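You operate a simulated robot arm through the tools that you are given. There is no shell and no other tool. Be economical: measure what you need, move in short steps, check, and stop when the job is done.

You run a simulated robot arm. Do the job below in one go: nothing can be reset, and whatever is moved stays where it is left.

JOB
Try the lamps, reverse and horn on cart 70, then switch it off.
Fine: key on first; leave lamps OFF and the drive at FWD.

Only the result counts: the job must be done as asked and must still hold three seconds after the hand-in. Knocking over, shifting, dropping, spilling or breaking anything else fails it.

ROBOT AND FRAMES
A 7-joint arm with a three-finger gripper on a trunk, on a base that drives. Base frame: it is fixed to the floor where the robot stands at the start and does not move with it; the origin is under the middle of the robot, x ahead of it, y to its left, z up. Readings come in mm, degrees, newtons and seconds.
With the tool pointing down near the work surface it reaches from about 500 to 940 mm from the robot's upright axis, wherever it stands. Its first joint turns from -166.0 to 166.0 degrees. Places, roughly: orange horn button [-1200, 400, 800]; orange key [-1400, 400, 700]; orange lamp switch [-1300, 400, 700]; orange reverse switch [-1300, 400, 700]; teal horn button [1000, 100, 800]; teal key [800, 100, 700]; teal lamp switch [900, 100, 700]; teal reverse switch [900, 100, 700]. Payload 2.69 kg.
The tool frame sits at the grasp point between the pads (the TCP): z along the fingers, y along the line on which they close. The tips reach 29 mm beyond it. The gripper opens to 120 mm. The gripper's body begins 78 mm behind the TCP.
Orientation is told as [roll, pitch, yaw] about the base's x, y, z axes, in that order, counted from this pose: with the fingers straight down and closing along the base's y, the tool's x points along the base's -x, its y along +y and its z along -z.

CONTROLS
- The arm moves only by the tool jog_arm. Its arguments are lists of equal length, an entry for each row: "xyz": the shift along the tool's x, y, z in units of 250 mm (1.0 is 250 mm), a list of three; "turn": the turn, a rotation vector about the tool's x, y, z in units of 120 degrees (1.0 is 120 degrees), a list of three. In form: {"xyz": [[dx, dy, dz], ...], "turn": [[wx, wy, wz], ...]}. A call has 1 to 20 rows; each row is the pose to reach, as a shift and turn from the pose commanded when the call began, along the tool's axes at that moment. "grip" is the finger opening in mm, from 0 to 120, set as the call begins (left out, the last holds). A call with a number of a shift or a turn outside -1 to 1 is refused whole. Each row takes 0.2 s and may step no farther than 50 mm and 8.6 degrees from the row before; otherwise, or with a gripper value out of range, the whole call is refused. A pose out of reach is approached as far as the arm can. The call stops where the force on the tool passes 40 N (or 10 N more than at its start, if that is more) or the arm is blocked; 0.2 s more then pass. Each finger halts on what it meets, pressing with about 44 N; the grip force reading is that of the motor and also rises with nothing between the fingers. The clock runs only during rows and for 0.2 s after the last one: add rows that repeat a pose to give the fingers time. The reply holds the time, the measured pose of the TCP, the force on the tool along the base axes, the opening and the grip force, in the units named above and with some noise, with the torque about the TCP (base axes, N m) and any sound that the robot's microphone picked up, and new pictures: "views" is both (left out), scene, wrist or none.
- Cameras (640 x 400 px; columns grow to the right, rows downward): "scene" is now at [240.9, 25.9, 1301.2]; the picture's right is [0.31, -0.95, 0.00], its down [-0.56, -0.18, -0.81] and it looks along [0.77, 0.25, -0.59] (base axes); focal length 253 px, centre (320, 200). "wrist" rides on the gripper at [63, 0, -104] in the tool frame; the picture's right is [0.00, 1.00, 0.00], its down [-0.83, 0.00, -0.56] and it looks along [-0.56, 0.00, 0.83] (tool axes); focal length 275 px, centre (320, 200). There is no depth. A picture from a camera that has moved, and an enlarged one, comes with that camera's place and axes in the base frame and with its lens.
- raise_lower(by): slides the trunk up (or, below 0, down) by that many mm; the arm and the scene camera ride with it, the base frame stays. It gives what a move gives, with no picture.
- base_move(legs): drives the robot by 1 to 6 legs, each [ahead, left, turn to the left] in mm, mm and degrees, along the robot's own axes; the way and the turn of a leg run together, so that a leg with both is an arc; at most 1500 mm and 180 degrees a leg. The arm and the cameras ride along, it lands a little off, and it stops where it bumps. It gives what a move gives, and a new picture of the scene camera.
- head_to(pan, tilt): turns the head with the scene camera to pan (to the left, within 86 degrees either way) and tilt (down, from -29 to 69), counted from straight ahead of the robot. It gives what a move gives, and a new picture of the scene camera.
- enlarge(camera, box): a new picture of the part [left, top, right, bottom] of that camera's present view, enlarged. No time passes.
- close_job(): hands the job in; it is judged then, once.

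Go step by step. Nothing tells you exact positions but the pictures and the camera data: compare them with the known pose of the tool, close in by small moves and look again before you grip or let go. The budget is 120 turns and 260 pictures, counting those below and the enlarged ones. Unless the task says otherwise, let go and move clear before handing in, and close with one line.

The tools are called after "Request:" by a JSON object that holds its "method" and its "body". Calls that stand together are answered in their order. jog_arm: Moves the arm, as the interface text tells. Its arguments: {"type":"object","properties":{"xyz":{"type":"array","items":{"type":"array","items":{"type":"number"}}},"turn":{"type":"array","items":{"type":"array","items":{"type":"number"}}},"grip":{"type":"number"},"views":{"type":"string","enum":["both","scene","wrist","none"]}},"required":["xyz","turn"]} The other tools are called the same way: raise_lower (by) slides the trunk up or down; base_move (legs) drives the base; head_to (pan, tilt) turns the head that bears the scene camera; enlarge (camera, box) takes an enlarged picture of a part of a camera's view; close_job () hands the job in.

At the start:

```text
clock: 0.0
tcp_pos: [542.6, 189.4, 967.3]
tool_rot: [0.0, 0.1, 0.0]
contact_force: [0.4, 0.7, 0.3]
wrist_torque: [-0.02, -0.02, -0.03]
width: 120.3
grasp_force: 0.1
trunk travel left (down, up): [-550.0, 63.0]
robot x, y, heading: [-0.3, -1.2, 0.0]
head pan, tilt: [17.9, 36.0]
```

scene: 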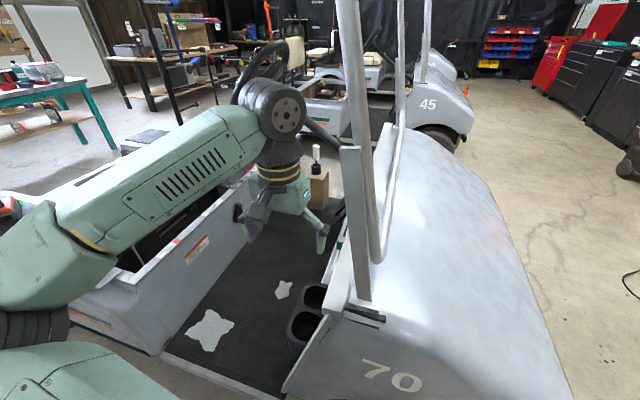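
wrist: 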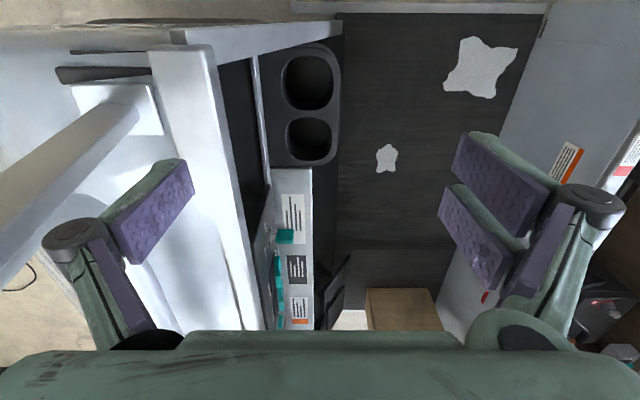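

I see cart 70 right in front of the robot, with teal controls on a panel visible in the wrist view. I'll take closer looks first.

Request:
{"method": "enlarge", "body": {"camera": "wrist", "box": [220, 160, 380, 335]}}

Request:
{"method": "enlarge", "body": {"camera": "scene", "box": [220, 100, 400, 300]}}

```text
2.29 times, centred on (300, 248) of wrist
camera zoom: at [479.5, 189.8, 1071.3], right [0.0, 1.0, 0.0], down [0.83, 0.0, 0.56], along [0.56, 0.0, -0.83], focal length 629 px, centre (366, 91)
```

zoom: 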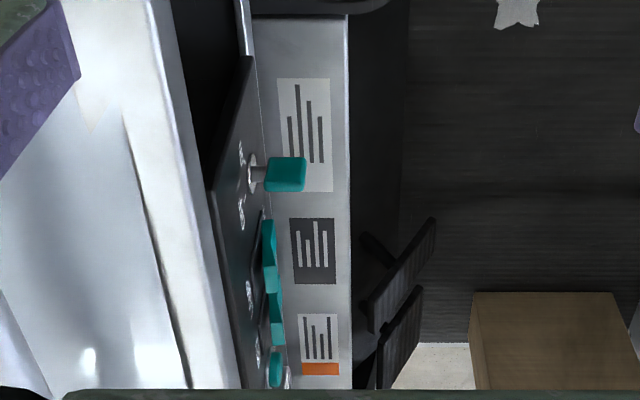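

```text
2.00 times, centred on (310, 200) of scene
camera zoom: at [240.9, 25.9, 1301.2], right [0.31, -0.95, 0.0], down [-0.56, -0.18, -0.81], along [0.77, 0.25, -0.59], focal length 507 px, centre (340, 200)
```

zoom: 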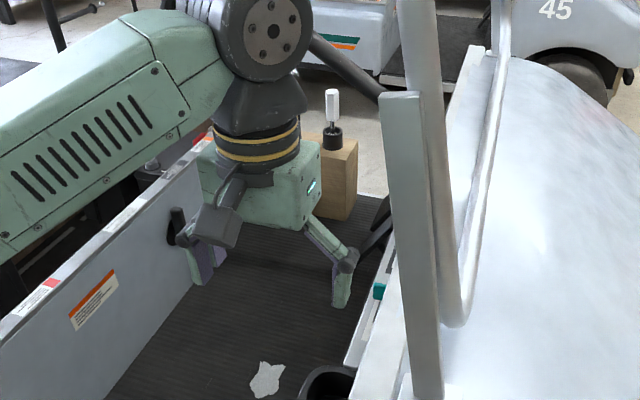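

The dash faces +y (toward the seat), with key, two switches and horn along x; the steering wheel is farther out at larger x. I'll swing the hand to +y and tilt it so the wrist camera looks at the dash.

Request:
{"method": "jog_arm", "body": {"xyz": [[-0.05, 0.11, 0.0], [-0.1, 0.22, 0.0], [-0.15, 0.33, 0.0], [-0.2, 0.44, 0.0], [-0.25, 0.55, 0.0], [-0.3, 0.66, 0.0], [-0.35, 0.77, 0.0], [-0.4, 0.88, 0.0]], "turn": [[0.0625, 0, 0], [0.125, 0, 0], [0.1875, 0, 0], [0.25, 0, 0], [0.3125, 0, 0], [0.375, 0, 0], [0.4375, 0, 0], [0.5, 0, 0]]}}

```text
clock: 1.8
tcp_pos: [616.4, 300.3, 966.7]
tool_rot: [-60.2, -0.1, 0.8]
contact_force: [0.0, -0.5, 0.5]
wrist_torque: [0.01, -0.04, 0.01]
width: 120.1
grasp_force: 0.1
out of reach, approached as far as the arm can: row 5, 6, 7, 8
trunk travel left (down, up): [-550.0, 63.0]
robot x, y, heading: [-0.7, 1.6, 0.2]
head pan, tilt: [17.9, 36.0]
camera scene: at [240.9, 26.0, 1301.2], right [0.31, -0.95, 0.0], down [-0.56, -0.18, -0.81], along [0.77, 0.25, -0.59], focal length 253 px, centre (320, 200)
camera wrist: at [552.6, 388.6, 1017.5], right [-0.01, 0.5, -0.87], down [0.82, 0.5, 0.27], along [0.57, -0.71, -0.42], focal length 275 px, centre (320, 200)
```

scene: 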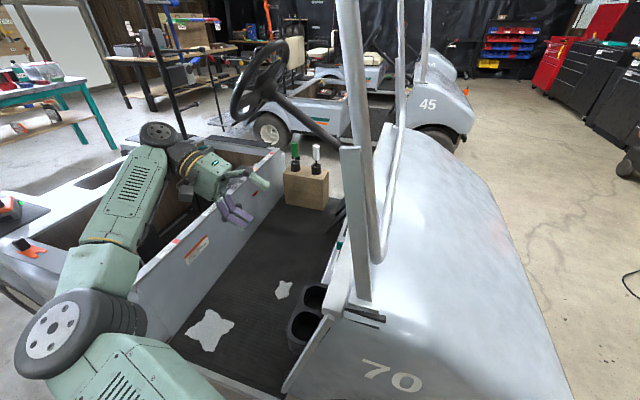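
wrist: 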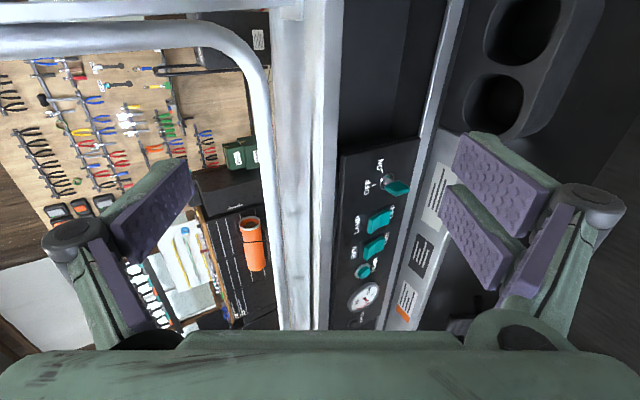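

Request:
{"method": "enlarge", "body": {"camera": "wrist", "box": [310, 130, 470, 330]}}

Request:
{"method": "enlarge", "body": {"camera": "scene", "box": [160, 20, 400, 260]}}

```text
2.00 times, centred on (390, 230) of wrist
camera zoom: at [552.6, 388.6, 1017.5], right [-0.01, 0.5, -0.87], down [0.82, 0.5, 0.27], along [0.57, -0.71, -0.42], focal length 551 px, centre (180, 140)
```

zoom: 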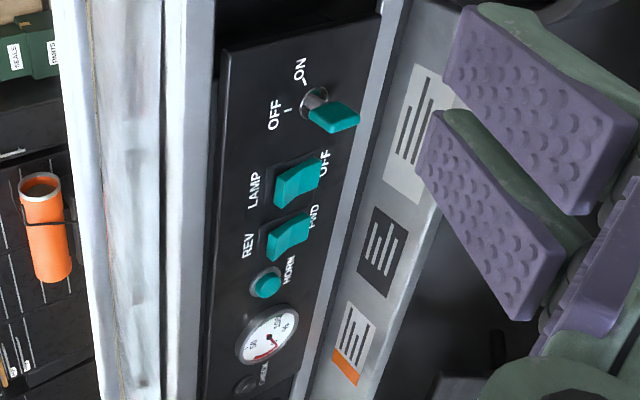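

```text
1.67 times, centred on (280, 140) of scene
camera zoom: at [240.9, 26.0, 1301.2], right [0.31, -0.95, 0.0], down [-0.56, -0.18, -0.81], along [0.77, 0.25, -0.59], focal length 422 px, centre (387, 300)
```

zoom: 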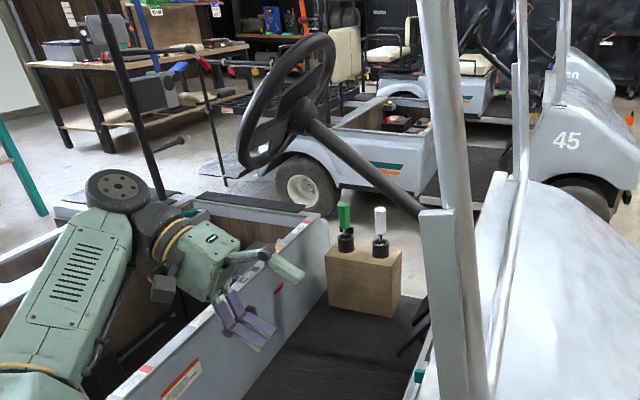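

The dash reads, from low x: key (OFF up / ON to the right), LAMP/OFF rocker, REV/FWD rocker, HORN. The arm is at its limit sideways, so I check the space to the left before shifting the base that way.

Request:
{"method": "head_to", "body": {"pan": 70, "tilt": 45}}

```text
clock: 3.0
tcp_pos: [615.7, 299.0, 965.1]
tool_rot: [-59.9, 0.0, 0.9]
contact_force: [-0.4, 0.7, 0.6]
wrist_torque: [-0.01, 0.04, 0.0]
width: 120.0
grasp_force: 0.0
trunk travel left (down, up): [-550.0, 63.0]
robot x, y, heading: [-0.3, 0.8, 0.1]
head pan, tilt: [70.0, 45.0]
camera scene: at [185.5, 75.4, 1287.8], right [0.94, -0.34, 0.0], down [-0.24, -0.66, -0.71], along [0.24, 0.66, -0.71], focal length 253 px, centre (320, 200)
```

scene: 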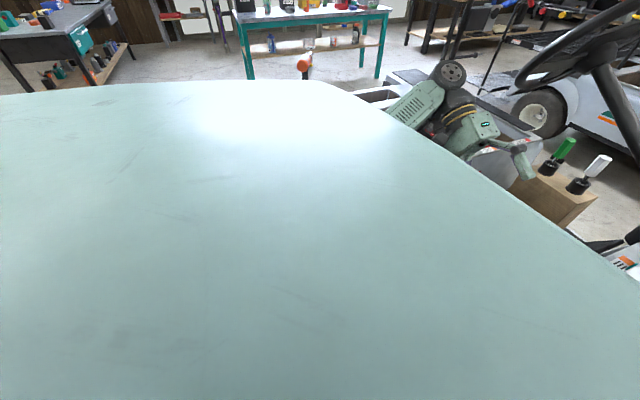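

Space to the left is open floor. I shift the base 300 mm left and look back at the dash.

Request:
{"method": "base_move", "body": {"legs": [[0, 300, 0]]}}

Request:
{"method": "head_to", "body": {"pan": 0, "tilt": 40}}

```text
clock: 5.9
tcp_pos: [615.5, 599.6, 963.4]
tool_rot: [-60.0, 0.0, 1.1]
contact_force: [0.7, 0.1, -0.7]
wrist_torque: [0.02, -0.01, 0.0]
width: 119.9
grasp_force: 0.1
trunk travel left (down, up): [-550.0, 63.0]
robot x, y, heading: [3.8, 300.2, 0.0]
head pan, tilt: [70.0, 45.0]
camera scene: at [185.2, 375.3, 1287.8], right [0.94, -0.34, 0.0], down [-0.24, -0.66, -0.71], along [0.24, 0.66, -0.71], focal length 253 px, centre (320, 200)
```

scene: 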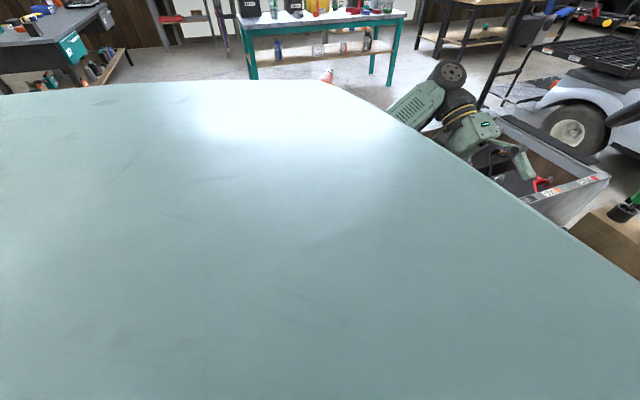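

```text
clock: 7.3
tcp_pos: [616.0, 599.0, 965.0]
tool_rot: [-59.9, 0.0, 1.0]
contact_force: [-0.5, -0.3, -0.6]
wrist_torque: [0.0, 0.02, 0.01]
width: 120.0
grasp_force: 0.0
trunk travel left (down, up): [-550.0, 63.0]
robot x, y, heading: [2.1, 298.6, 0.1]
head pan, tilt: [0.0, 40.0]
camera scene: at [242.5, 298.9, 1295.1], right [0.0, -1.0, 0.0], down [-0.64, 0.0, -0.77], along [0.77, 0.0, -0.64], focal length 253 px, centre (320, 200)
```

scene: 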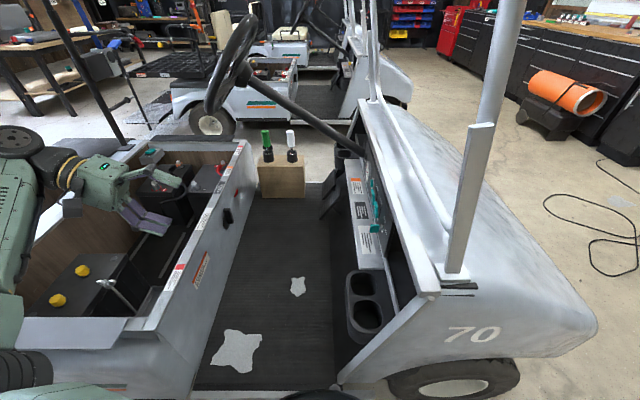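

Now the dash, seat box and steering wheel are well visible. I bring the hand over the foot well, pointing at the dash, and look with the wrist camera.

Request:
{"method": "jog_arm", "body": {"xyz": [[-0.08, 0.007, 0.136], [-0.16, 0.014, 0.272], [-0.24, 0.021, 0.408], [-0.32, 0.028, 0.544], [-0.4, 0.035, 0.68], [-0.46, 0.042, 0.816], [-0.52, 0.05, 0.95]], "turn": [[0.03, 0, 0], [0.06, 0, 0], [0.09, 0, 0], [0.12, 0, 0], [0.15, 0, 0], [0.18, 0, 0], [0.208, 0, 0]]}}

Request:
{"method": "enlarge", "body": {"camera": "wrist", "box": [200, 100, 440, 330]}}

```text
clock: 8.9
tcp_pos: [750.2, 403.2, 834.3]
tool_rot: [-84.8, 0.0, 1.1]
contact_force: [0.5, 0.7, -0.1]
wrist_torque: [0.0, -0.03, 0.03]
width: 119.9
grasp_force: 0.1
trunk travel left (down, up): [-550.0, 63.0]
robot x, y, heading: [0.9, 299.1, 0.1]
head pan, tilt: [0.0, 40.0]
camera scene: at [242.6, 298.8, 1295.1], right [0.0, -1.0, 0.0], down [-0.64, 0.0, -0.77], along [0.77, 0.0, -0.64], focal length 253 px, centre (320, 200)
camera wrist: at [686.6, 505.1, 844.6], right [-0.01, 0.09, -1.0], down [0.82, 0.57, 0.05], along [0.57, -0.82, -0.08], focal length 275 px, centre (320, 200)
```

scene: 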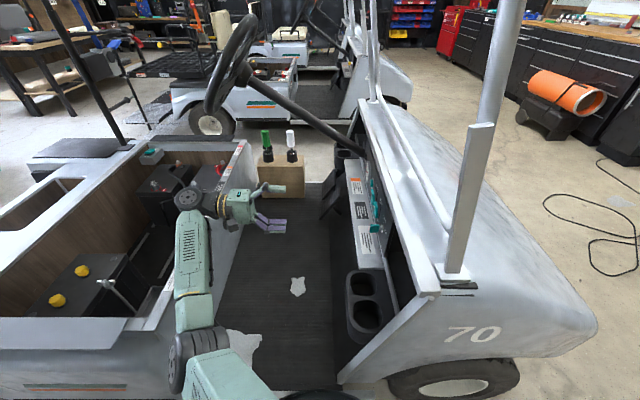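
wrist: 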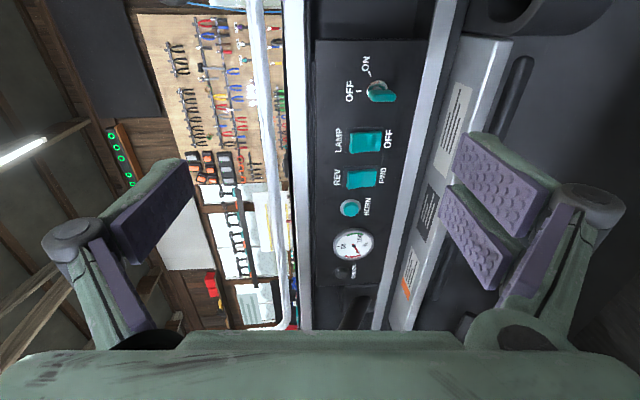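

```text
1.74 times, centred on (320, 215) of wrist
camera zoom: at [686.6, 505.1, 844.6], right [-0.01, 0.09, -1.0], down [0.82, 0.57, 0.05], along [0.57, -0.82, -0.08], focal length 479 px, centre (320, 174)
```

zoom: 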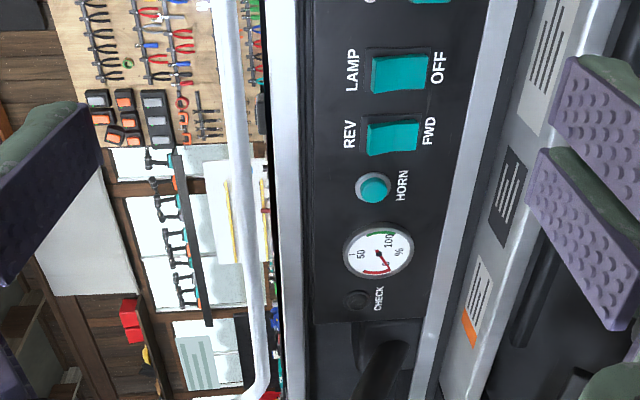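

Request:
{"method": "enlarge", "body": {"camera": "wrist", "box": [310, 30, 430, 290]}}

Request:
{"method": "enlarge", "body": {"camera": "wrist", "box": [330, 45, 410, 110]}}

Request:
{"method": "enlarge", "body": {"camera": "wrist", "box": [330, 120, 410, 200]}}

```text
1.54 times, centred on (370, 160) of wrist
camera zoom: at [686.6, 505.1, 844.6], right [-0.01, 0.09, -1.0], down [0.82, 0.57, 0.05], along [0.57, -0.82, -0.08], focal length 424 px, centre (243, 262)
```

zoom: 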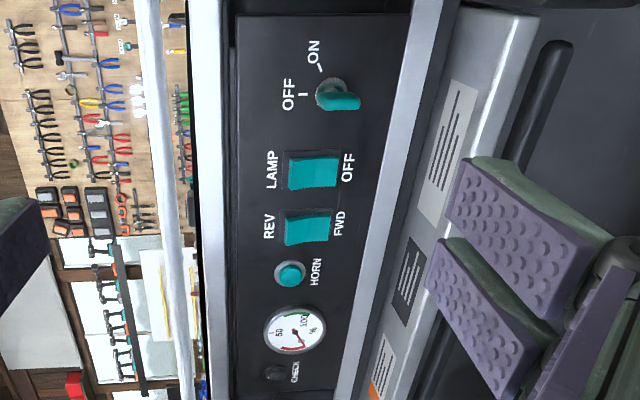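

```text
6.15 times, centred on (370, 78) of wrist
camera zoom: at [686.6, 505.1, 844.6], right [-0.01, 0.09, -1.0], down [0.82, 0.57, 0.05], along [0.57, -0.82, -0.08], focal length 1694 px, centre (12, 954)
```

zoom: 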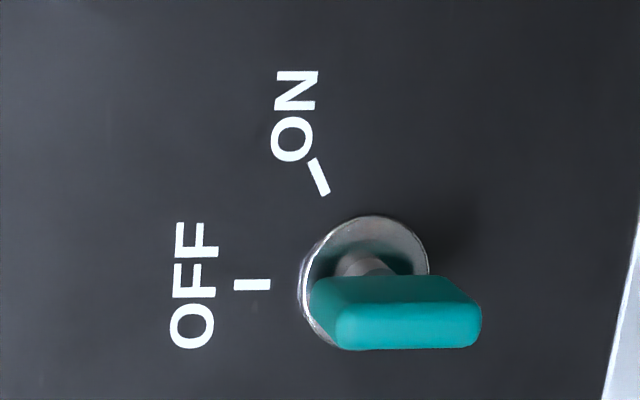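

```text
5.00 times, centred on (370, 160) of wrist
camera zoom: at [686.6, 505.1, 844.6], right [-0.01, 0.09, -1.0], down [0.82, 0.57, 0.05], along [0.57, -0.82, -0.08], focal length 1376 px, centre (70, 400)
```

zoom: 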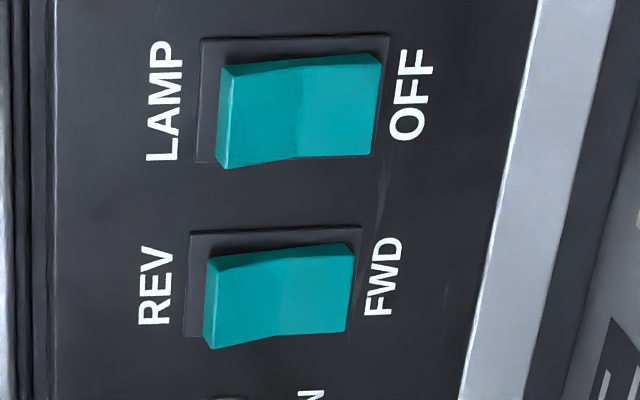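

Switches stand at OFF and FWD and the key bow is upright at OFF; ON is about 60-70° clockwise. Before lowering I check elbow clearance to the cart body.

Request:
{"method": "head_to", "body": {"pan": 25, "tilt": 66}}

```text
clock: 9.8
tcp_pos: [750.8, 403.6, 836.1]
tool_rot: [-84.9, -0.1, 1.1]
contact_force: [0.5, 0.1, 0.2]
wrist_torque: [0.02, 0.02, 0.0]
width: 120.1
grasp_force: 0.1
trunk travel left (down, up): [-550.0, 63.0]
robot x, y, heading: [-2.8, 298.7, 0.1]
head pan, tilt: [25.0, 66.0]
camera scene: at [211.4, 323.9, 1261.8], right [0.42, -0.91, 0.0], down [-0.83, -0.39, -0.41], along [0.37, 0.17, -0.91], focal length 253 px, centre (320, 200)
```

scene: 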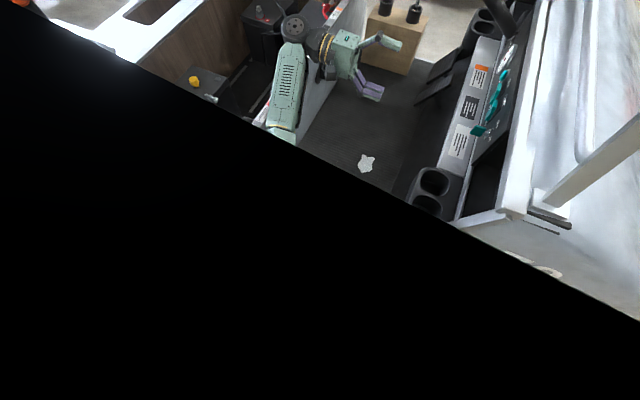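

The elbow sits high beside the head, so the forearm is clear. I now roll the tool 90° so the fingers close along x (camera on top) and go in front of the key.

Request:
{"method": "head_to", "body": {"pan": -5, "tilt": 38}}

Request:
{"method": "jog_arm", "body": {"xyz": [[-0.01, 0.022, 0.054], [-0.02, 0.045, 0.109], [-0.03, 0.068, 0.164], [-0.04, 0.09, 0.218], [-0.05, 0.113, 0.273], [-0.06, 0.135, 0.327], [-0.07, 0.158, 0.382], [-0.08, 0.18, 0.436], [-0.09, 0.203, 0.491], [-0.1, 0.225, 0.545], [-0.111, 0.248, 0.6]], "turn": [[0, 0, -0.068], [0, 0, -0.136], [0, 0, -0.204], [0, 0, -0.272], [0, 0, -0.34], [0, 0, -0.408], [0, 0, -0.476], [0, 0, -0.545], [0, 0, -0.613], [0, 0, -0.681], [0, 0, -0.75]], "grip": 44}}

```text
clock: 10.8
tcp_pos: [749.7, 404.5, 834.8]
tool_rot: [-84.8, 0.0, 1.0]
contact_force: [-0.7, 0.7, 0.1]
wrist_torque: [0.03, 0.01, 0.0]
width: 120.1
grasp_force: 0.0
trunk travel left (down, up): [-550.0, 63.0]
robot x, y, heading: [0.8, 298.1, 0.4]
head pan, tilt: [-5.0, 38.0]
camera scene: at [243.4, 291.4, 1298.0], right [-0.09, -1.0, 0.0], down [-0.61, 0.05, -0.79], along [0.78, -0.07, -0.62], focal length 253 px, centre (320, 200)
```

scene: 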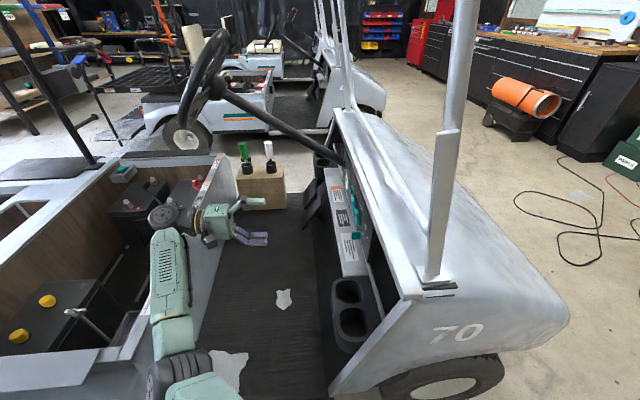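

```text
clock: 13.2
tcp_pos: [780.6, 258.6, 758.7]
tool_rot: [1.4, 85.0, 92.5]
contact_force: [0.3, -0.1, 0.8]
wrist_torque: [0.02, -0.01, -0.02]
width: 44.1
grasp_force: 0.0
trunk travel left (down, up): [-550.0, 63.0]
robot x, y, heading: [-0.3, 298.9, 0.1]
head pan, tilt: [-5.0, 38.0]
camera scene: at [243.5, 291.3, 1298.1], right [-0.09, -1.0, 0.0], down [-0.61, 0.05, -0.79], along [0.79, -0.07, -0.62], focal length 253 px, centre (320, 200)
camera wrist: at [779.0, 356.7, 832.2], right [-1.0, -0.02, 0.01], down [-0.02, 0.63, -0.78], along [0.01, -0.78, -0.63], focal length 275 px, centre (320, 200)
```

scene: 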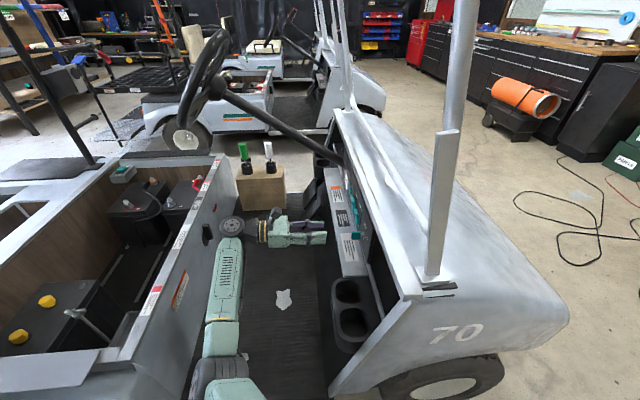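
wrist: 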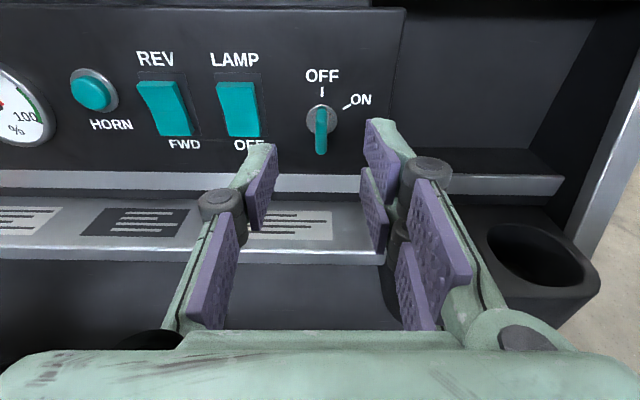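

The wrist camera sees the key straight ahead, at about [781, 131, 726], with the key axis tilted about like the tool. I approach halfway and check alignment.

Request:
{"method": "jog_arm", "body": {"xyz": [[-0.04, 0.003, 0.1], [-0.0855, 0.006, 0.2], [-0.0855, 0.006, 0.28]], "turn": [[0, 0, 0], [0, 0, 0], [0, 0, 0]], "views": "wrist"}}

Request:
{"method": "enlarge", "body": {"camera": "wrist", "box": [220, 60, 420, 240]}}

```text
clock: 14.0
tcp_pos: [780.2, 189.5, 733.1]
tool_rot: [-0.1, 84.9, 90.9]
contact_force: [-0.7, -0.2, -0.6]
wrist_torque: [-0.02, 0.01, 0.03]
width: 44.0
grasp_force: 0.1
trunk travel left (down, up): [-550.0, 63.0]
robot x, y, heading: [-1.8, 302.9, 0.1]
head pan, tilt: [-5.0, 38.0]
camera wrist: at [778.8, 288.0, 804.4], right [-1.0, -0.02, 0.0], down [-0.01, 0.63, -0.78], along [0.01, -0.78, -0.63], focal length 275 px, centre (320, 200)
```

wrist: 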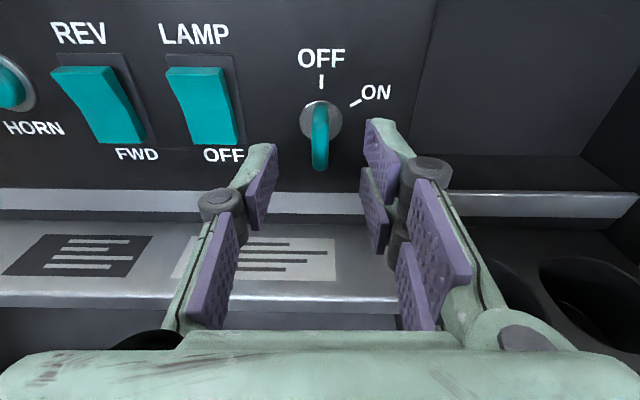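

```text
2.22 times, centred on (320, 150) of wrist
camera zoom: at [778.8, 288.0, 804.4], right [-1.0, -0.02, 0.0], down [-0.01, 0.63, -0.78], along [0.01, -0.78, -0.63], focal length 612 px, centre (320, 311)
```

zoom: 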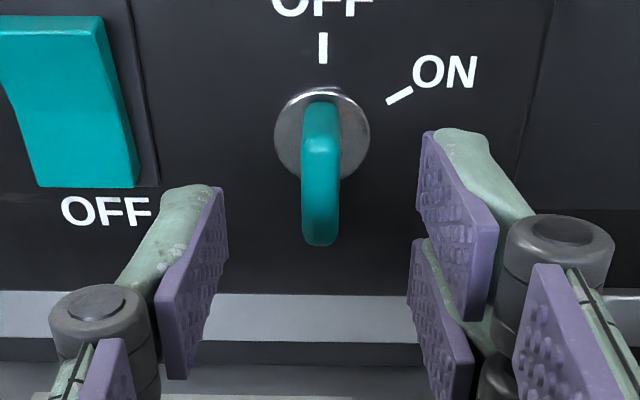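

Key is centred between the fingers. Move forward 48 mm so the pads straddle the bow.

Request:
{"method": "jog_arm", "body": {"xyz": [[-0.008, -0.002, 0.07], [-0.008, -0.004, 0.13], [-0.008, -0.004, 0.19]], "turn": [[0, 0, 0], [0, 0, 0], [0, 0, 0]], "views": "wrist"}}

Request:
{"method": "enlarge", "body": {"camera": "wrist", "box": [220, 60, 420, 240]}}

```text
clock: 14.8
tcp_pos: [780.8, 143.0, 726.1]
tool_rot: [-0.5, 84.8, 90.5]
contact_force: [0.2, -0.3, -0.3]
wrist_torque: [0.04, 0.0, -0.02]
width: 44.1
grasp_force: 0.0
trunk travel left (down, up): [-550.0, 63.0]
robot x, y, heading: [-4.3, 301.4, 0.1]
head pan, tilt: [-5.0, 38.0]
camera wrist: at [780.4, 241.2, 798.3], right [-1.0, -0.02, 0.0], down [-0.01, 0.63, -0.78], along [0.01, -0.78, -0.63], focal length 275 px, centre (320, 200)
```

wrist: 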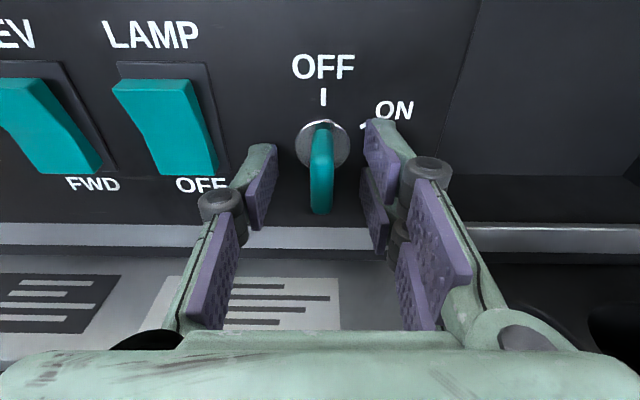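

```text
2.22 times, centred on (320, 150) of wrist
camera zoom: at [780.4, 241.2, 798.3], right [-1.0, -0.02, 0.0], down [-0.01, 0.63, -0.78], along [0.01, -0.78, -0.63], focal length 612 px, centre (320, 311)
```

zoom: 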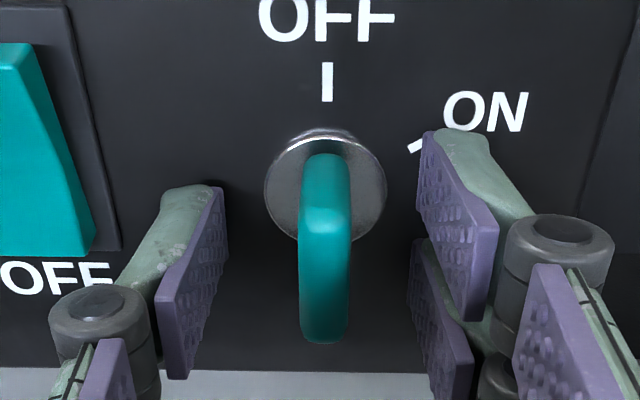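

The bow lies between the pads, near the tip half. Closing now.

Request:
{"method": "jog_arm", "body": {"xyz": [[0, 0, 0], [0, 0, 0], [0, 0, 0], [0, 0, 0]], "turn": [[0, 0, 0], [0, 0, 0], [0, 0, 0], [0, 0, 0]], "views": "wrist", "grip": 0}}

```text
clock: 15.8
tcp_pos: [779.8, 143.3, 725.2]
tool_rot: [-0.2, 84.9, 90.5]
contact_force: [-14.8, 2.5, -2.0]
wrist_torque: [-0.05, -0.03, -0.37]
width: 11.8
grasp_force: 35.8
trunk travel left (down, up): [-550.0, 63.0]
robot x, y, heading: [-0.3, 301.2, 0.1]
head pan, tilt: [-5.0, 38.0]
camera wrist: at [779.5, 241.3, 798.4], right [-1.0, -0.01, 0.0], down [-0.01, 0.63, -0.78], along [0.01, -0.78, -0.63], focal length 275 px, centre (320, 200)
```

wrist: 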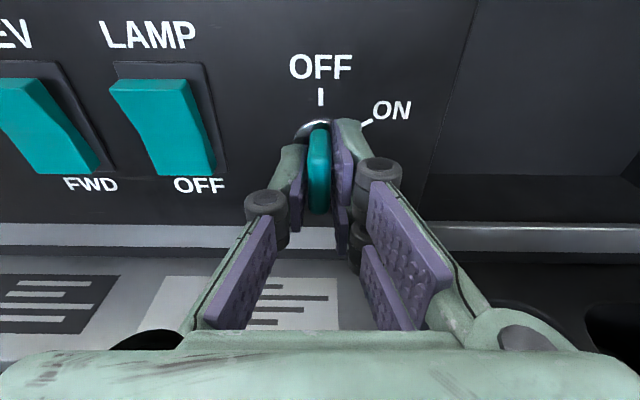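

The key is gripped (11.8 mm). Turn clockwise about the tool axis toward ON, with a small sideways relief.

Request:
{"method": "jog_arm", "body": {"xyz": [[0, 0.006, 0], [0, 0.006, 0], [0, 0.006, 0], [0, 0.006, 0], [0, 0.006, 0], [0, 0.006, 0], [0, 0.006, 0]], "turn": [[0, 0, 0.069], [0, 0, 0.138], [0, 0, 0.207], [0, 0, 0.276], [0, 0, 0.345], [0, 0, 0.414], [0, 0, 0.483]], "views": "wrist"}}

```text
clock: 17.5
tcp_pos: [782.4, 143.8, 727.7]
tool_rot: [-84.4, 31.9, 4.5]
contact_force: [-0.5, -2.4, 1.3]
wrist_torque: [-0.48, -0.01, 0.85]
width: 11.6
grasp_force: 38.7
trunk travel left (down, up): [-550.0, 63.0]
robot x, y, heading: [-0.8, 299.2, -0.0]
head pan, tilt: [-5.0, 38.0]
stopped in row 7: the force on the tool passed its limit at 40 N (the readings are from after the stop); the commanded pose is now the measured one
camera wrist: at [726.6, 243.9, 770.9], right [-0.53, 0.06, -0.84], down [0.69, 0.61, -0.39], along [0.49, -0.79, -0.36], focal length 275 px, centre (320, 200)
```

wrist: 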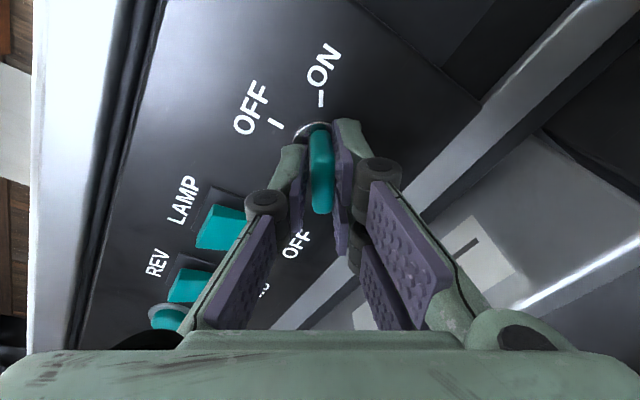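

The key now points to the ON tick. I release and back off, then look at the panel.

Request:
{"method": "jog_arm", "body": {"xyz": [[0, 0, 0], [0, 0, 0], [0, 0, 0], [0, 0, -0.12], [0, 0, -0.28], [0, 0, -0.44], [0, 0, -0.6], [0, 0, -0.7]], "turn": [[0, 0, 0], [0, 0, 0], [0, 0, 0], [0, 0, 0], [0, 0, 0], [0, 0, 0], [0, 0, 0], [0, 0, 0]], "views": "wrist", "grip": 44}}

Request:
{"method": "enlarge", "body": {"camera": "wrist", "box": [150, 20, 390, 300]}}

```text
clock: 19.3
tcp_pos: [776.7, 319.8, 743.0]
tool_rot: [-84.2, 31.6, 4.6]
contact_force: [-0.2, 1.1, -0.4]
wrist_torque: [0.01, -0.01, 0.0]
width: 44.2
grasp_force: 0.0
trunk travel left (down, up): [-550.0, 63.0]
robot x, y, heading: [-0.8, 301.0, 0.1]
head pan, tilt: [-5.0, 38.0]
camera wrist: at [721.7, 418.7, 785.1], right [-0.53, 0.06, -0.84], down [0.69, 0.61, -0.39], along [0.49, -0.79, -0.36], focal length 275 px, centre (320, 200)
```

wrist: 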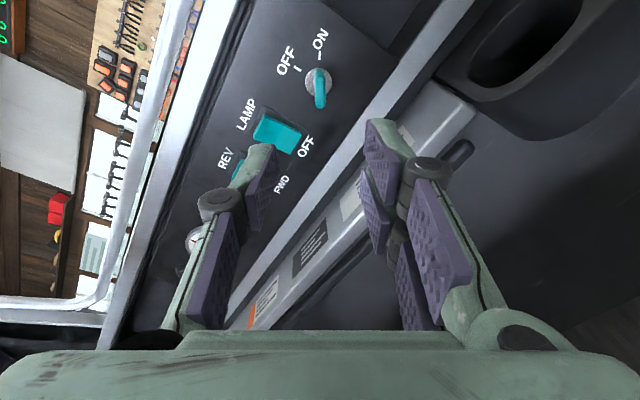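

```text
1.43 times, centred on (270, 160) of wrist
camera zoom: at [721.7, 418.7, 785.1], right [-0.53, 0.06, -0.84], down [0.69, 0.61, -0.39], along [0.49, -0.79, -0.36], focal length 393 px, centre (391, 257)
```

zoom: 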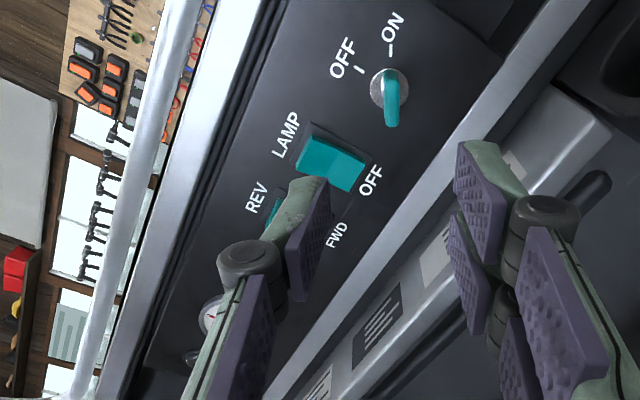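

Key stays at ON. Next, close the fingers, roll back upright and stop just in front of the LAMP rocker's upper half (about [857, 112, 752]).

Request:
{"method": "jog_arm", "body": {"xyz": [[-0.03, -0.034, 0.074], [-0.061, -0.069, 0.148], [-0.091, -0.104, 0.222], [-0.122, -0.138, 0.296], [-0.152, -0.173, 0.37], [-0.183, -0.207, 0.445], [-0.2137, -0.242, 0.52]], "turn": [[0, 0, -0.069], [0, 0, -0.138], [0, 0, -0.207], [0, 0, -0.275], [0, 0, -0.344], [0, 0, -0.413], [0, 0, -0.482]], "views": "wrist", "grip": 0}}

Request:
{"method": "enlarge", "body": {"camera": "wrist", "box": [200, 40, 440, 240]}}

```text
clock: 20.9
tcp_pos: [857.4, 189.7, 755.5]
tool_rot: [-1.4, 85.2, 90.1]
contact_force: [0.2, -0.5, -0.4]
wrist_torque: [0.01, -0.03, -0.01]
width: 0.2
grasp_force: 28.7
trunk travel left (down, up): [-550.0, 63.0]
robot x, y, heading: [0.0, 299.0, -0.0]
head pan, tilt: [-5.0, 38.0]
camera wrist: at [856.8, 287.4, 827.1], right [-1.0, -0.03, 0.0], down [-0.02, 0.62, -0.78], along [0.02, -0.78, -0.62], focal length 275 px, centre (320, 200)
```

wrist: 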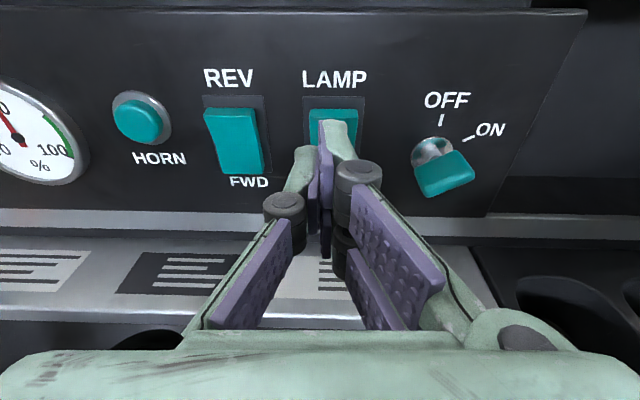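

```text
2.00 times, centred on (320, 140) of wrist
camera zoom: at [856.8, 287.4, 827.1], right [-1.0, -0.03, 0.0], down [-0.02, 0.62, -0.78], along [0.02, -0.78, -0.62], focal length 551 px, centre (320, 320)
```

zoom: 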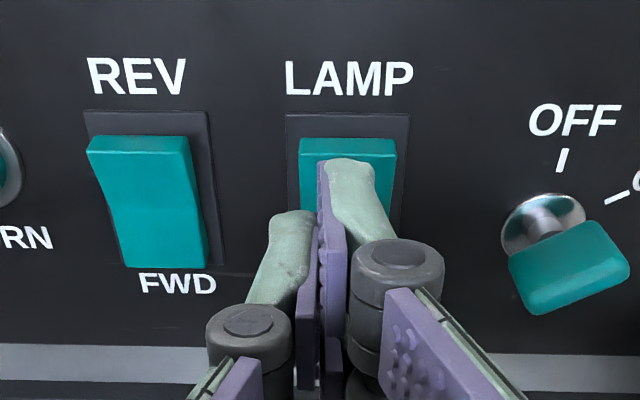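

The key's bow is at ON, and the LAMP rocker centre is near x 851, top edge z about 761. I shift 6 mm sideways, 4 mm up, and press the upper half.

Request:
{"method": "jog_arm", "body": {"xyz": [[0.016, 0.024, 0.07], [0.016, 0.024, 0.14], [0.016, 0.024, 0.155], [0.016, 0.024, 0.17], [0.016, 0.024, 0.185], [0.016, 0.024, 0.2]], "turn": [[0, 0, 0], [0, 0, 0], [0, 0, 0], [0, 0, 0], [0, 0, 0], [0, 0, 0]], "views": "wrist"}}

Request:
{"method": "enlarge", "body": {"camera": "wrist", "box": [200, 40, 440, 240]}}

```text
clock: 22.5
tcp_pos: [853.6, 146.5, 755.2]
tool_rot: [-3.5, 85.1, 88.6]
contact_force: [-1.3, 4.1, 1.3]
wrist_torque: [0.05, 0.04, -0.11]
width: 0.0
grasp_force: 28.3
trunk travel left (down, up): [-550.0, 63.0]
robot x, y, heading: [3.1, 299.8, 0.1]
head pan, tilt: [-5.0, 38.0]
stopped in row 6: the force on the tool passed its limit at 42 N (the readings are from after the stop); the commanded pose is now the measured one
camera wrist: at [852.0, 245.3, 827.8], right [-1.0, -0.04, 0.0], down [-0.02, 0.62, -0.78], along [0.03, -0.78, -0.62], focal length 275 px, centre (320, 200)
```

wrist: 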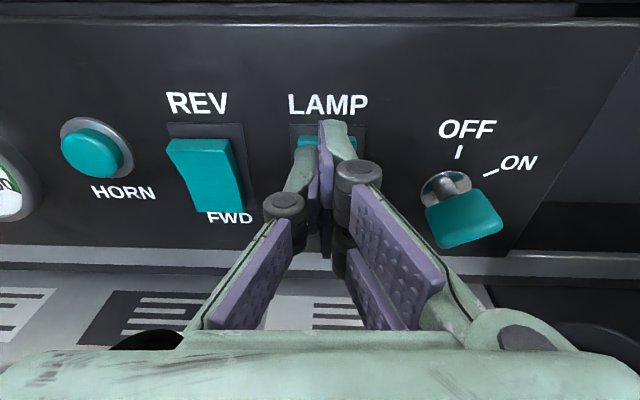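

```text
2.00 times, centred on (320, 140) of wrist
camera zoom: at [852.0, 245.3, 827.8], right [-1.0, -0.04, 0.0], down [-0.02, 0.62, -0.78], along [0.03, -0.78, -0.62], focal length 551 px, centre (320, 320)
```

zoom: 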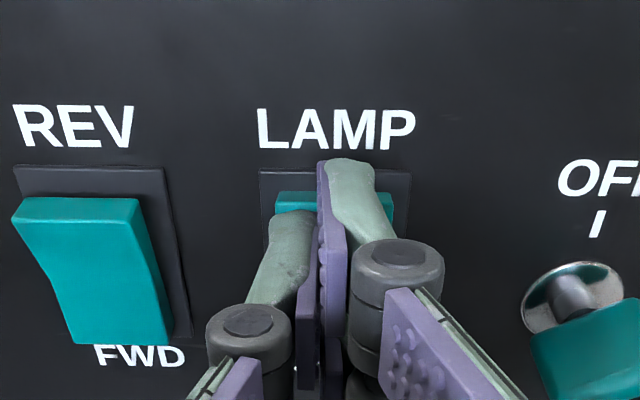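

Contact peaked then relaxed, and the rocker's top looks pressed in. Back off to check.

Request:
{"method": "jog_arm", "body": {"xyz": [[0, 0, -0.1], [0, 0, -0.25], [0.15, 0, -0.4]], "turn": [[0, 0, 0], [0, 0, 0], [0, 0, 0]], "views": "both"}}

Request:
{"method": "enlarge", "body": {"camera": "wrist", "box": [200, 60, 440, 260]}}

```text
refused: row 3 steps farther than a row can; nothing moved
```

```text
2.00 times, centred on (320, 160) of wrist
camera zoom: at [852.0, 245.3, 827.8], right [-1.0, -0.04, 0.0], down [-0.02, 0.62, -0.78], along [0.03, -0.78, -0.62], focal length 551 px, centre (320, 280)
```

zoom: 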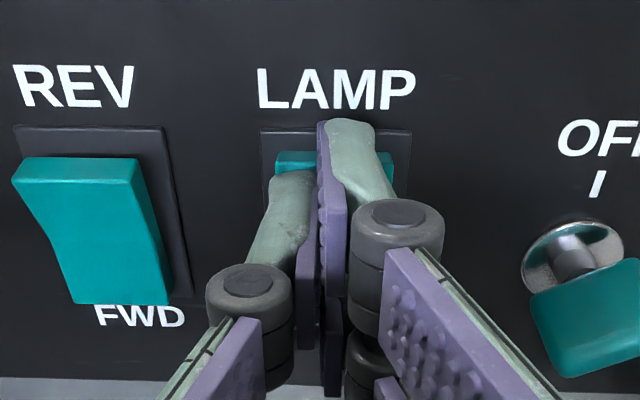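

One step was too long; retry the back-off with smaller rows, also straightening a 2° yaw.

Request:
{"method": "jog_arm", "body": {"xyz": [[0, 0, -0.1], [0.0, 0, -0.22], [0.08, 0, -0.34], [0.16, 0, -0.42]], "turn": [[0, 0, 0], [0, 0, 0], [-0.01, 0, 0], [-0.019, 0, 0]], "views": "both"}}

Request:
{"method": "enlarge", "body": {"camera": "wrist", "box": [200, 60, 440, 260]}}

```text
clock: 23.5
tcp_pos: [849.1, 246.6, 803.4]
tool_rot: [-0.3, 85.2, 89.3]
contact_force: [0.2, -0.6, -0.2]
wrist_torque: [0.0, -0.03, 0.02]
width: 0.0
grasp_force: 29.1
trunk travel left (down, up): [-550.0, 63.0]
robot x, y, heading: [-4.7, 299.0, 0.4]
head pan, tilt: [-5.0, 38.0]
camera scene: at [243.2, 292.5, 1298.1], right [-0.08, -1.0, 0.0], down [-0.61, 0.05, -0.79], along [0.79, -0.07, -0.62], focal length 253 px, centre (320, 200)
camera wrist: at [851.4, 346.1, 875.6], right [-1.0, 0.01, 0.0], down [0.0, 0.62, -0.78], along [-0.01, -0.78, -0.62], focal length 275 px, centre (320, 200)
```

scene: 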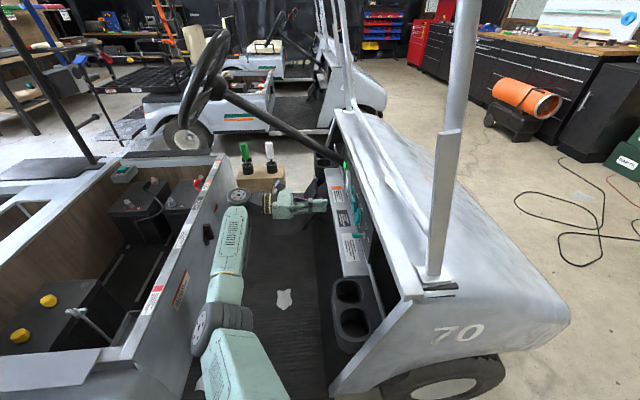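
wrist: 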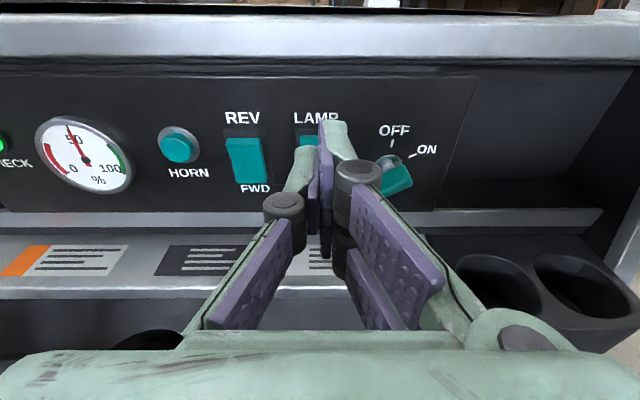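

```text
2.00 times, centred on (320, 160) of wrist
camera zoom: at [851.4, 346.1, 875.6], right [-1.0, 0.01, 0.0], down [0.0, 0.62, -0.78], along [-0.01, -0.78, -0.62], focal length 551 px, centre (320, 280)
```

zoom: 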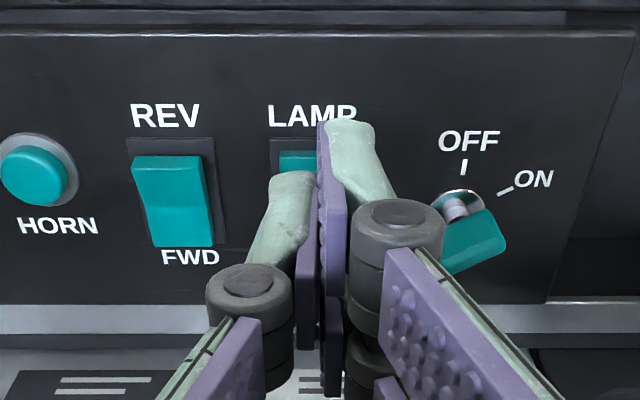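

The CHECK lamp has lit green. Now I move in front of the REV rocker, which also uncovers the LAMP rocker.

Request:
{"method": "jog_arm", "body": {"xyz": [[0.0, -0.14, 0.0], [-0.05, -0.284, 0.08], [-0.15, -0.284, 0.16], [-0.158, -0.284, 0.24]], "turn": [[0, 0, 0], [0, 0, 0], [0, 0, 0], [0, 0, 0]], "views": "wrist"}}

Request:
{"method": "enlarge", "body": {"camera": "wrist", "box": [200, 40, 440, 240]}}

```text
clock: 24.5
tcp_pos: [908.8, 200.0, 764.9]
tool_rot: [-1.3, 85.3, 88.3]
contact_force: [0.0, 0.0, -0.1]
wrist_torque: [-0.04, -0.01, 0.0]
width: 0.1
grasp_force: 28.3
out of reach, approached as far as the arm can: row 2, 3, 4
trunk travel left (down, up): [-550.0, 63.0]
robot x, y, heading: [-1.3, 300.2, 0.1]
head pan, tilt: [-5.0, 38.0]
camera wrist: at [910.3, 298.1, 837.8], right [-1.0, 0.01, 0.0], down [0.0, 0.62, -0.78], along [-0.01, -0.78, -0.62], focal length 275 px, centre (320, 200)
```

wrist: 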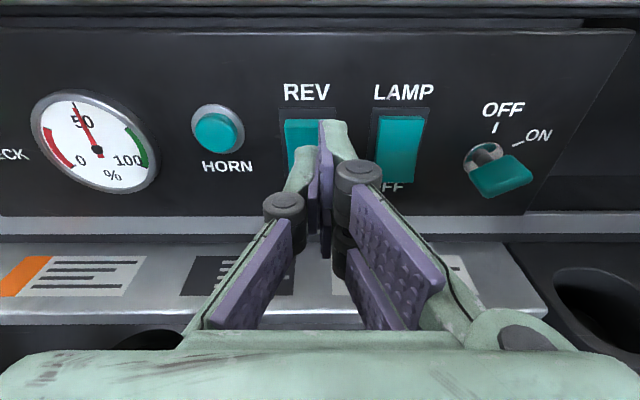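

```text
2.00 times, centred on (320, 140) of wrist
camera zoom: at [910.3, 298.1, 837.8], right [-1.0, 0.01, 0.0], down [0.0, 0.62, -0.78], along [-0.01, -0.78, -0.62], focal length 551 px, centre (320, 320)
```

zoom: 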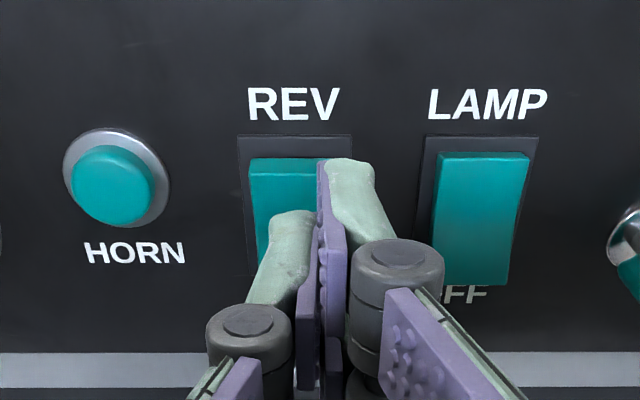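

LAMP is now on (its lower half stands proud over "OFF"). The reach is near its limit here, so I yaw the tool 25° to keep the hand nearer the robot.

Request:
{"method": "jog_arm", "body": {"xyz": [[0, 0, 0], [0, 0, 0], [0, 0, 0], [0, 0, 0]], "turn": [[0.052, 0, 0], [0.104, 0, 0], [0.156, 0, 0], [0.208, 0, 0]], "views": "wrist"}}

Request:
{"method": "enlarge", "body": {"camera": "wrist", "box": [200, 40, 440, 240]}}

```text
clock: 25.5
tcp_pos: [998.8, 216.3, 737.4]
tool_rot: [-25.8, 85.2, 88.9]
contact_force: [-0.2, 0.0, 0.1]
wrist_torque: [0.0, -0.01, -0.03]
width: 0.2
grasp_force: 28.9
out of reach, approached as far as the arm can: row 1, 2, 3, 4
trunk travel left (down, up): [-550.0, 63.0]
robot x, y, heading: [-0.6, 299.7, 0.0]
head pan, tilt: [-5.0, 38.0]
camera wrist: at [956.5, 305.8, 808.4], right [-0.91, -0.41, -0.03], down [-0.23, 0.57, -0.79], along [0.34, -0.71, -0.62], focal length 275 px, centre (320, 200)
```

wrist: 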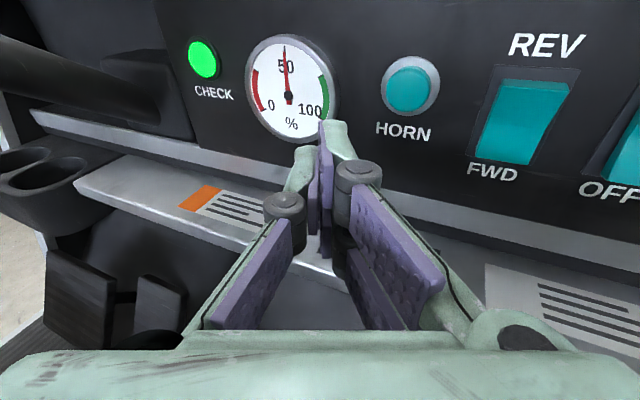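

```text
2.00 times, centred on (320, 140) of wrist
camera zoom: at [956.5, 305.8, 808.4], right [-0.91, -0.41, -0.03], down [-0.23, 0.57, -0.79], along [0.34, -0.71, -0.62], focal length 551 px, centre (320, 320)
```

zoom: 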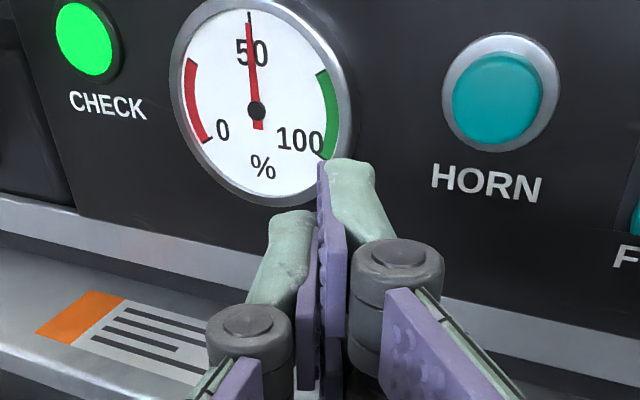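

Unexpectedly the hand ended near x 999 (solver settled elsewhere), but clear of everything; CHECK shows green. The horn is close, at about [981, 112, 752], so I line up on it first.

Request:
{"method": "jog_arm", "body": {"xyz": [[0.041, 0.094, 0.04], [0.082, 0.188, 0.08], [0.082, 0.188, 0.128]], "turn": [[0, 0, 0], [0, 0, 0], [0, 0, 0]], "views": "wrist"}}

```text
clock: 26.3
tcp_pos: [1006.7, 178.3, 742.2]
tool_rot: [-25.6, 85.2, 89.1]
contact_force: [-0.2, -0.8, 0.8]
wrist_torque: [-0.03, 0.05, 0.01]
width: 0.0
grasp_force: 28.6
out of reach, approached as far as the arm can: row 1, 2, 3
trunk travel left (down, up): [-550.0, 63.0]
robot x, y, heading: [-0.5, 302.7, 0.3]
head pan, tilt: [-5.0, 38.0]
camera wrist: at [964.1, 267.0, 812.3], right [-0.91, -0.41, -0.03], down [-0.23, 0.57, -0.79], along [0.34, -0.71, -0.62], focal length 275 px, centre (320, 200)
```

wrist: 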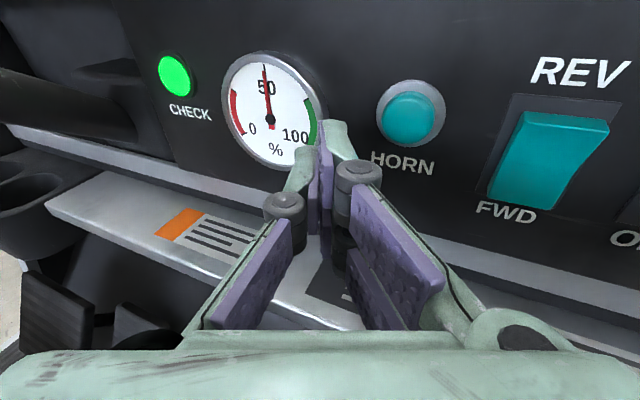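

The arm seems stuck near full stretch. I pull the hand back toward the robot (−x, +y, up) to get off that limit.

Request:
{"method": "jog_arm", "body": {"xyz": [[0.03, 0.05, -0.05], [0.06, 0.1, -0.1], [0.09, 0.14, -0.15], [0.12, 0.19, -0.2], [0.15, 0.237, -0.252]], "turn": [[0, 0, 0], [0, 0, 0], [0, 0, 0], [0, 0, 0], [0, 0, 0]], "views": "both"}}

```text
clock: 27.5
tcp_pos: [1004.8, 215.2, 755.0]
tool_rot: [-25.6, 85.2, 88.9]
contact_force: [0.5, -0.7, -0.9]
wrist_torque: [-0.03, 0.01, -0.01]
width: 0.1
grasp_force: 28.1
out of reach, approached as far as the arm can: row 1, 2, 3, 4, 5
trunk travel left (down, up): [-550.0, 63.0]
robot x, y, heading: [0.4, 299.5, -0.0]
head pan, tilt: [-5.0, 38.0]
camera scene: at [243.3, 292.5, 1298.1], right [-0.08, -1.0, 0.0], down [-0.61, 0.05, -0.79], along [0.79, -0.07, -0.62], focal length 253 px, centre (320, 200)
camera wrist: at [962.2, 304.5, 826.2], right [-0.91, -0.41, -0.03], down [-0.23, 0.57, -0.79], along [0.34, -0.71, -0.62], focal length 275 px, centre (320, 200)
```

scene: 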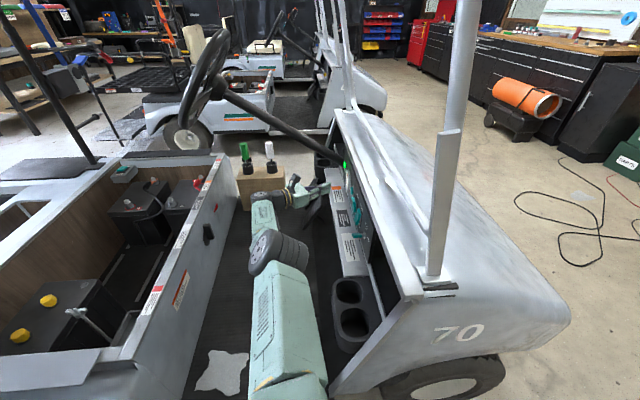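
wrist: 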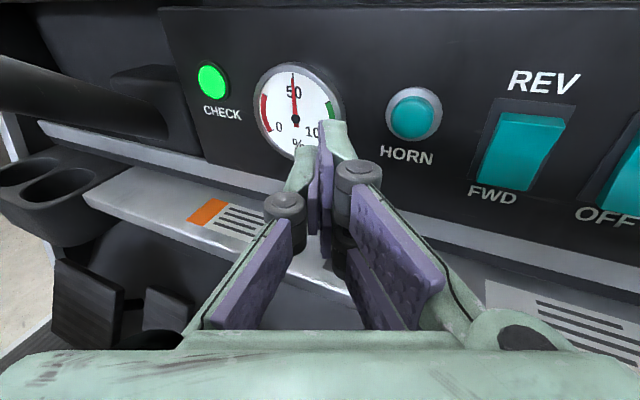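

The arm can move across but not inward. Raising the hand toward shoulder height should shorten the stretch; trying that.

Request:
{"method": "jog_arm", "body": {"xyz": [[0.077, -0.019, -0.042], [0.154, -0.038, -0.084], [0.231, -0.057, -0.126], [0.308, -0.075, -0.168]], "turn": [[0, 0, 0], [0, 0, 0], [0, 0, 0], [0, 0, 0]], "views": "none"}}

```text
clock: 28.5
tcp_pos: [1013.3, 258.3, 836.2]
tool_rot: [-25.4, 85.2, 88.9]
contact_force: [-0.4, -0.3, -1.0]
wrist_torque: [0.03, -0.02, 0.0]
width: 0.2
grasp_force: 28.8
out of reach, approached as far as the arm can: row 1, 2, 3, 4
trunk travel left (down, up): [-550.0, 63.0]
robot x, y, heading: [1.0, 298.3, -0.0]
head pan, tilt: [-5.0, 38.0]
```

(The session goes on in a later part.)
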